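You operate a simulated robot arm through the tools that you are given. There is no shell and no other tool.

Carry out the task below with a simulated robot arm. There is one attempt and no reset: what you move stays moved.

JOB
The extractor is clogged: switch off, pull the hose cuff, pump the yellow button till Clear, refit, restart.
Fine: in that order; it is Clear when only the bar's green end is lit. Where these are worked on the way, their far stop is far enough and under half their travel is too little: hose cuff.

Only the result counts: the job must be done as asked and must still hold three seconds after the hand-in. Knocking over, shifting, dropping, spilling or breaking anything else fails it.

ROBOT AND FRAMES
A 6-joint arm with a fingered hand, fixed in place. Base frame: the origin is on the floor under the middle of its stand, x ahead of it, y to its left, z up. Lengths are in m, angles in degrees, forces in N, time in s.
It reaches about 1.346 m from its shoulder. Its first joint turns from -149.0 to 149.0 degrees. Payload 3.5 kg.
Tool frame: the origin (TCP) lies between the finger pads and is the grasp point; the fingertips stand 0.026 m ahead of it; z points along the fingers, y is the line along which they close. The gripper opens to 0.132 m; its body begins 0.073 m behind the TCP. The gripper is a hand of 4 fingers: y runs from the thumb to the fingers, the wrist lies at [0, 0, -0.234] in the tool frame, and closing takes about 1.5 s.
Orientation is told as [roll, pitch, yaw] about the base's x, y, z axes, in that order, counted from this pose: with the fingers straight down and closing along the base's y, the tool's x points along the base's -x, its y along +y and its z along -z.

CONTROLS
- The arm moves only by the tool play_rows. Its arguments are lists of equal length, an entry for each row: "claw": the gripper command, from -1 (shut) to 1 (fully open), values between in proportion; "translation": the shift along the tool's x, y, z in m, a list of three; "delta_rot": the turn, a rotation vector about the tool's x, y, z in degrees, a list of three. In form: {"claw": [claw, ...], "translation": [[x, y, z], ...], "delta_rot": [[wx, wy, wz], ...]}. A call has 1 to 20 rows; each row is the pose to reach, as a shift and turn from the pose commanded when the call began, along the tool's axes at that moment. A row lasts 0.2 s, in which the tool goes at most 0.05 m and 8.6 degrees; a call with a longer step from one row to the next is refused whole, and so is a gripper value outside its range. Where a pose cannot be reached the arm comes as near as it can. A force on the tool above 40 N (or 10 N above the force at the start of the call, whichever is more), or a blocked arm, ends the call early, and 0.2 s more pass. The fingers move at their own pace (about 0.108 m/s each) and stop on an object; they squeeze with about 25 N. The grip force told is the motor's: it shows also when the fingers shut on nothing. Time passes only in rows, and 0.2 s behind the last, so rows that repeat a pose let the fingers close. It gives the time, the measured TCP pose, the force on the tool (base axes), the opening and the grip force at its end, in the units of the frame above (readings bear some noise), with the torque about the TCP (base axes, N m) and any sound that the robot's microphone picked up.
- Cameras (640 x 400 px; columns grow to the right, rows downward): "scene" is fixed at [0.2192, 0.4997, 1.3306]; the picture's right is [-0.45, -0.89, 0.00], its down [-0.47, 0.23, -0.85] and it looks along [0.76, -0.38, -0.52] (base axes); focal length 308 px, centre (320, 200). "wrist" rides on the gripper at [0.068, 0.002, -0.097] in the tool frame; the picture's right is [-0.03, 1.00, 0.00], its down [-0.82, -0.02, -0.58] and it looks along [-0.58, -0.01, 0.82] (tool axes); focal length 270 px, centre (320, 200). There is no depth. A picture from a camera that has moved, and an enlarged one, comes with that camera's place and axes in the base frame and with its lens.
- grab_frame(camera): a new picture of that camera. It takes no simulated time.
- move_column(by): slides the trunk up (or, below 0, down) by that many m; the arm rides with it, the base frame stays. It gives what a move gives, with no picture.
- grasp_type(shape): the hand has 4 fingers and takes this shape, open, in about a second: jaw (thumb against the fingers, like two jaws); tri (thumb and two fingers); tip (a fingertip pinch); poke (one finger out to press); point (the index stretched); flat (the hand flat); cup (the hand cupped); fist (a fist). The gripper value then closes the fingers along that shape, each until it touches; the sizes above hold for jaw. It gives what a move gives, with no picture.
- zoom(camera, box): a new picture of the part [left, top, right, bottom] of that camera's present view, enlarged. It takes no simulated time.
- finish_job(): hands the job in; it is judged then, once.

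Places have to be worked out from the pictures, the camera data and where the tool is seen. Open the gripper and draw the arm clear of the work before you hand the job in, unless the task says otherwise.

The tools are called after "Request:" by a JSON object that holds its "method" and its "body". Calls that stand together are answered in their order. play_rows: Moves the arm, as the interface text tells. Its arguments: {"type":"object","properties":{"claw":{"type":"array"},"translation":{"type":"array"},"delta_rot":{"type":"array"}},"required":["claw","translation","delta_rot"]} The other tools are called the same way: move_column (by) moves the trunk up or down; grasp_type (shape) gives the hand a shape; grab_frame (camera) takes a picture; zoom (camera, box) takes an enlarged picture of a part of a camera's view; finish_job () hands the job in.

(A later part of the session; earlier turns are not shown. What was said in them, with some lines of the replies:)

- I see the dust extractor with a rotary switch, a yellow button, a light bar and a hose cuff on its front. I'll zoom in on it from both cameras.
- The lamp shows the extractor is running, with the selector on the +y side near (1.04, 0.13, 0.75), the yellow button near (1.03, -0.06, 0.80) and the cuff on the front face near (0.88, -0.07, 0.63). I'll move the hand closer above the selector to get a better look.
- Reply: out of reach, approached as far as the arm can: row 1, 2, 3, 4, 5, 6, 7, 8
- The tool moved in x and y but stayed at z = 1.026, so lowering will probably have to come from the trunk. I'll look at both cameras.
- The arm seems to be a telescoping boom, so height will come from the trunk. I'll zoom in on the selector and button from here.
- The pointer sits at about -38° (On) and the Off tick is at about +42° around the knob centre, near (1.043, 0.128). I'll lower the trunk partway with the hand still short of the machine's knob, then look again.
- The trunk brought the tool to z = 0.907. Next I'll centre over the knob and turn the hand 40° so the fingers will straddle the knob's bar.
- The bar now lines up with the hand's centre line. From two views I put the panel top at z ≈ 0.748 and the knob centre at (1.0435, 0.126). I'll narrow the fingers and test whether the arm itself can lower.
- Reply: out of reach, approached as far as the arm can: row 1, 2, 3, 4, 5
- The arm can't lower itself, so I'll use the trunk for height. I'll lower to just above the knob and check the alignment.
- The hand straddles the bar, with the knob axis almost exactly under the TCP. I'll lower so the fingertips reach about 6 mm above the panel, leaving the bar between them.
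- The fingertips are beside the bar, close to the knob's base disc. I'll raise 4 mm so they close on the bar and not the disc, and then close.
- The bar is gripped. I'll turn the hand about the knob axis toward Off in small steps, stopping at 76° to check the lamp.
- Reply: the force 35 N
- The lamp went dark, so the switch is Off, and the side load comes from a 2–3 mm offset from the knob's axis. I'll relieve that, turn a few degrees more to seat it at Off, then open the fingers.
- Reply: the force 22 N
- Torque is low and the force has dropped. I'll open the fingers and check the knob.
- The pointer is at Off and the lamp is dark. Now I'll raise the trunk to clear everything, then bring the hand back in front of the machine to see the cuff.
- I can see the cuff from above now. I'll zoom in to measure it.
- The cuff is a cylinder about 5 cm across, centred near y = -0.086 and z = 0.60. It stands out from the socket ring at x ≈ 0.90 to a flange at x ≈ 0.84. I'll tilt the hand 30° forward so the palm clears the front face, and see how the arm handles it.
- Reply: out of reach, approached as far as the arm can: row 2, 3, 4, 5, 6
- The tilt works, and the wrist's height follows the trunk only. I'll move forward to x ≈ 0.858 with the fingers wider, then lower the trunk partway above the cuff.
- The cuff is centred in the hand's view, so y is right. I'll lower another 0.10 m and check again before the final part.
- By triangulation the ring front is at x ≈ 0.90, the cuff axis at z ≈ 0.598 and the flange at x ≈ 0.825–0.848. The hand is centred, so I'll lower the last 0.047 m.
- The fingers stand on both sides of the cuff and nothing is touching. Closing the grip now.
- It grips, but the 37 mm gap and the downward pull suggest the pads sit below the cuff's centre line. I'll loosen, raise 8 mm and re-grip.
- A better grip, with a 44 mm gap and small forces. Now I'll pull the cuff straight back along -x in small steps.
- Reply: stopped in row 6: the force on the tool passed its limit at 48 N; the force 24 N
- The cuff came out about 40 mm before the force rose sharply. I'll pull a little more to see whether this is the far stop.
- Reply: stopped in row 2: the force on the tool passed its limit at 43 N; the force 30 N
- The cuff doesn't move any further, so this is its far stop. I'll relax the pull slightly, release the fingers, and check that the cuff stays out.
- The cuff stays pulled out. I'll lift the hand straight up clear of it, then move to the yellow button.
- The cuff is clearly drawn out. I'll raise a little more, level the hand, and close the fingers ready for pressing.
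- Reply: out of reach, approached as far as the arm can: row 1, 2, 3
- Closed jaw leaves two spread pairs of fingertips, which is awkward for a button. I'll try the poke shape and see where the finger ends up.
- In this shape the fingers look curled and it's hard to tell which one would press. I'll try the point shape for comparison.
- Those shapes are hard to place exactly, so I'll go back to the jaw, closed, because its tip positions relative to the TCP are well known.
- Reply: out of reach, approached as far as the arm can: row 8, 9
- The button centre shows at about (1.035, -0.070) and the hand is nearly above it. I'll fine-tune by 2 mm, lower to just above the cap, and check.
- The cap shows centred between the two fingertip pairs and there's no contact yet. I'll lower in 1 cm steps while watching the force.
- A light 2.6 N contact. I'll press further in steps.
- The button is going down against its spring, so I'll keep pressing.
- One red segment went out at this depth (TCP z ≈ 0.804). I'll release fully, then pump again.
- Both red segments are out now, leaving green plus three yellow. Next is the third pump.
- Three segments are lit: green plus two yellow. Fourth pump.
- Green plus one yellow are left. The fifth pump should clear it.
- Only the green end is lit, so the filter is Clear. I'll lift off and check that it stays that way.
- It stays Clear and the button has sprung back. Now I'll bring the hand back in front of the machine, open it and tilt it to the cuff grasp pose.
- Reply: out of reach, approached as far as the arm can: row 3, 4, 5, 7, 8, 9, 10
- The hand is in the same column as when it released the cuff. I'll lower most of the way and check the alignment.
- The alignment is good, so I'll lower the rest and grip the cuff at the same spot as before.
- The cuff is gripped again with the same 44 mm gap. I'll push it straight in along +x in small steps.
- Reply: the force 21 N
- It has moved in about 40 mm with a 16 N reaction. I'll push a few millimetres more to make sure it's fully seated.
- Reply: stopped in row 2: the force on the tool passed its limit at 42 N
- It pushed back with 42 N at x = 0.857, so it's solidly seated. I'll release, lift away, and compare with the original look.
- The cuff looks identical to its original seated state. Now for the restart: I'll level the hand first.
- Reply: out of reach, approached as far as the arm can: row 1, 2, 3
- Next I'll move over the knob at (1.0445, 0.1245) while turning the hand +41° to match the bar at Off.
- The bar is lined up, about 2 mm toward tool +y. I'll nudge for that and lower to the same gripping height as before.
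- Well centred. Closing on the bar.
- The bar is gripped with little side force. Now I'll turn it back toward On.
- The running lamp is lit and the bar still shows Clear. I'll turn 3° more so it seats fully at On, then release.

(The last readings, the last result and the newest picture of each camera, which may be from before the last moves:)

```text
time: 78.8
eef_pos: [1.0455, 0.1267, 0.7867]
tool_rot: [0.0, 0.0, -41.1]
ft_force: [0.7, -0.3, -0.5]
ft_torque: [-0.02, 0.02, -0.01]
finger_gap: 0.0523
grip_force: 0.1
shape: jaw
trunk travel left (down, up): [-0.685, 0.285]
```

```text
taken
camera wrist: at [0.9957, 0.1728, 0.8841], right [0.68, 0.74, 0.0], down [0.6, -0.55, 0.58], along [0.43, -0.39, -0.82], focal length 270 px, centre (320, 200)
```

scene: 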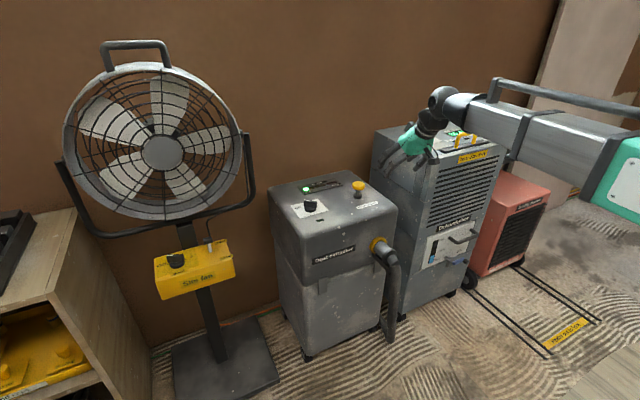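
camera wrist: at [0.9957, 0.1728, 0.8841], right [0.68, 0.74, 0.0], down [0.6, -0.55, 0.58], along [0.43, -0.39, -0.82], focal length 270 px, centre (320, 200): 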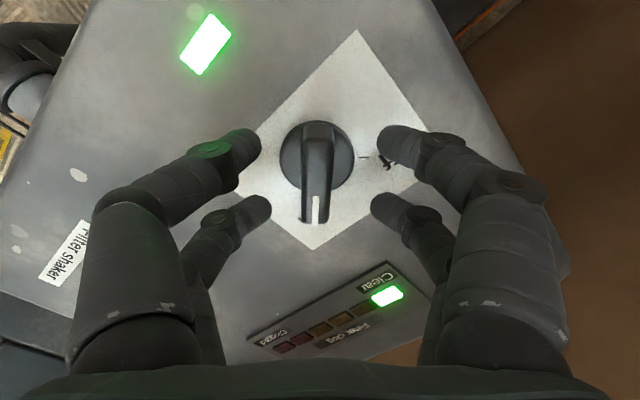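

The knob is released at On with the lamp lit and only green on the bar. I'll lift straight up, open the hand, and draw the arm clear.

Request:
{"method": "move_column", "body": {"by": 0.22}}

Request:
{"method": "play_rows", "body": {"claw": [1, 1, 1, 1, 1, 1, 1, 1, 1, 1], "translation": [[0.03, -0.005, 0], [0.06, -0.01, 0], [0.09, -0.015, 0], [0.12, -0.03, 0], [0.15, -0.06, 0], [0.18, -0.09, 0], [0.21, -0.12, 0], [0.24, -0.15, 0], [0.26, -0.18, 0], [0.27, -0.2, 0]], "delta_rot": [[0, 0, -4], [0, 0, -8], [0, 0, -12], [0, 0, -16], [0, 0, -20], [0, 0, -24], [0, 0, -28], [0, 0, -32], [0, 0, -36], [0, 0, -41]]}}

Request:
{"method": "grab_frame", "body": {"camera": "scene"}}

Request:
{"method": "zoom", "body": {"camera": "scene", "box": [260, 160, 420, 280]}}

```text
time: 81.1
eef_pos: [1.0461, 0.1265, 1.0067]
tool_rot: [0.1, -0.1, -41.1]
ft_force: [-0.3, 0.0, -0.4]
ft_torque: [-0.01, -0.02, -0.03]
finger_gap: 0.0524
grip_force: 0.1
shape: jaw
trunk travel left (down, up): [-0.905, 0.065]
```

```text
time: 83.3
eef_pos: [0.7104, 0.1517, 1.0056]
tool_rot: [0.0, 0.0, 0.0]
ft_force: [-0.9, 0.6, 0.2]
ft_torque: [0.03, 0.02, -0.03]
finger_gap: 0.132
grip_force: 0.0
shape: jaw
trunk travel left (down, up): [-0.905, 0.065]
```

```text
taken
```

scene: 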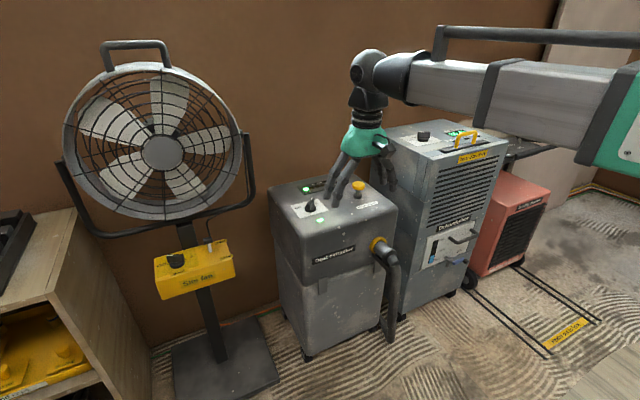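

```text
3.33 times, centred on (340, 220) of scene
camera zoom: at [0.2192, 0.4997, 1.3306], right [-0.45, -0.89, 0.0], down [-0.47, 0.23, -0.85], along [0.76, -0.38, -0.52], focal length 1027 px, centre (253, 133)
```

zoom: 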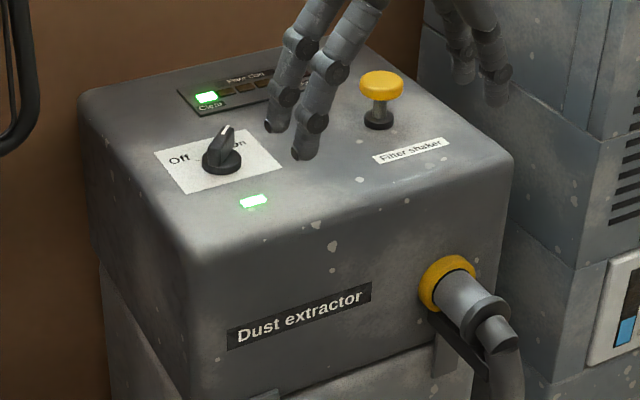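

The switch is on, the cuff is seated and the hand is open. It blocks part of the bar from this camera, so I'll draw back further and take a last look.

Request:
{"method": "play_rows", "body": {"claw": [1, 1, 1, 1, 1], "translation": [[0.02, -0.03, 0], [0.04, -0.06, 0], [0.06, -0.09, 0], [0.08, -0.12, 0], [0.09, -0.14, 0]], "delta_rot": [[0, 0, 0], [0, 0, 0], [0, 0, 0], [0, 0, 0], [0, 0, 0]]}}

Request:
{"method": "zoom", "body": {"camera": "scene", "box": [260, 160, 420, 280]}}

Request:
{"method": "grab_frame", "body": {"camera": "wrist"}}

```text
time: 84.5
eef_pos: [0.6201, 0.0127, 1.0057]
tool_rot: [0.0, 0.0, 0.0]
ft_force: [-0.6, 0.6, 0.4]
ft_torque: [0.01, -0.01, 0.01]
finger_gap: 0.1319
grip_force: 0.0
shape: jaw
trunk travel left (down, up): [-0.905, 0.065]
```

```text
3.33 times, centred on (340, 220) of scene
camera zoom: at [0.2192, 0.4997, 1.3306], right [-0.45, -0.89, 0.0], down [-0.47, 0.23, -0.85], along [0.76, -0.38, -0.52], focal length 1027 px, centre (253, 133)
```

zoom: 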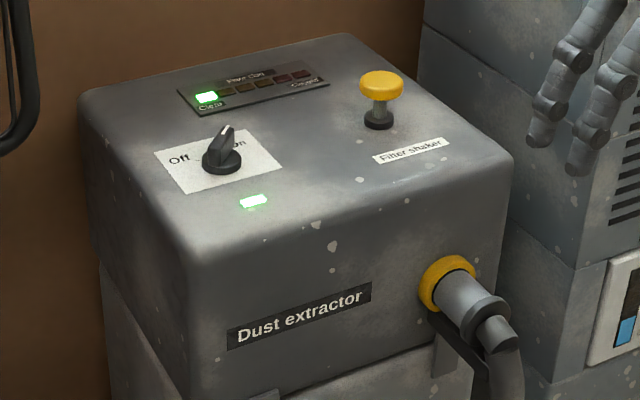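

```text
taken
camera wrist: at [0.5522, 0.013, 1.104], right [0.03, 1.0, 0.0], down [0.82, -0.02, 0.58], along [0.58, -0.01, -0.82], focal length 270 px, centre (320, 200)
```

wrist: 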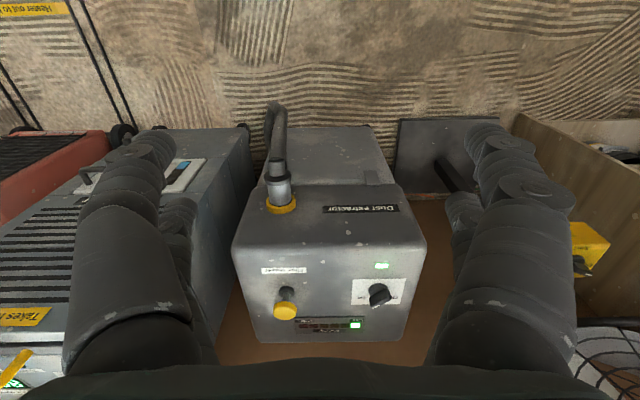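

The final view shows the switch at On with its lamp lit, only the green end of the bar lit, the cuff seated, the button up, and nothing else moved. The hand is open and clear, so I'm handing the job in.

Request:
{"method": "finish_job", "body": {}}

```text
The job is handed in.
```

The extractor is cleared and running again. I did the steps in the order you gave and then handed the job in; no verdict came back.

1. **Switch off:** I turned the selector to Off and the running lamp went dark.
2. **Pull the cuff:** I drew it out about 4 cm, to its far stop, and it stayed out when released.
3. **Pump to Clear:** Five presses of the yellow button put out one segment each, leaving only the green end lit.
4. **Refit the cuff:** I pushed it in until it resisted firmly. It looks the same as it did at the start.
5. **Restart:** I turned the selector to On. The lamp is lit and the bar still shows Clear.

In the last pictures nothing else had moved. The hand is open and the arm is clear of the machine.
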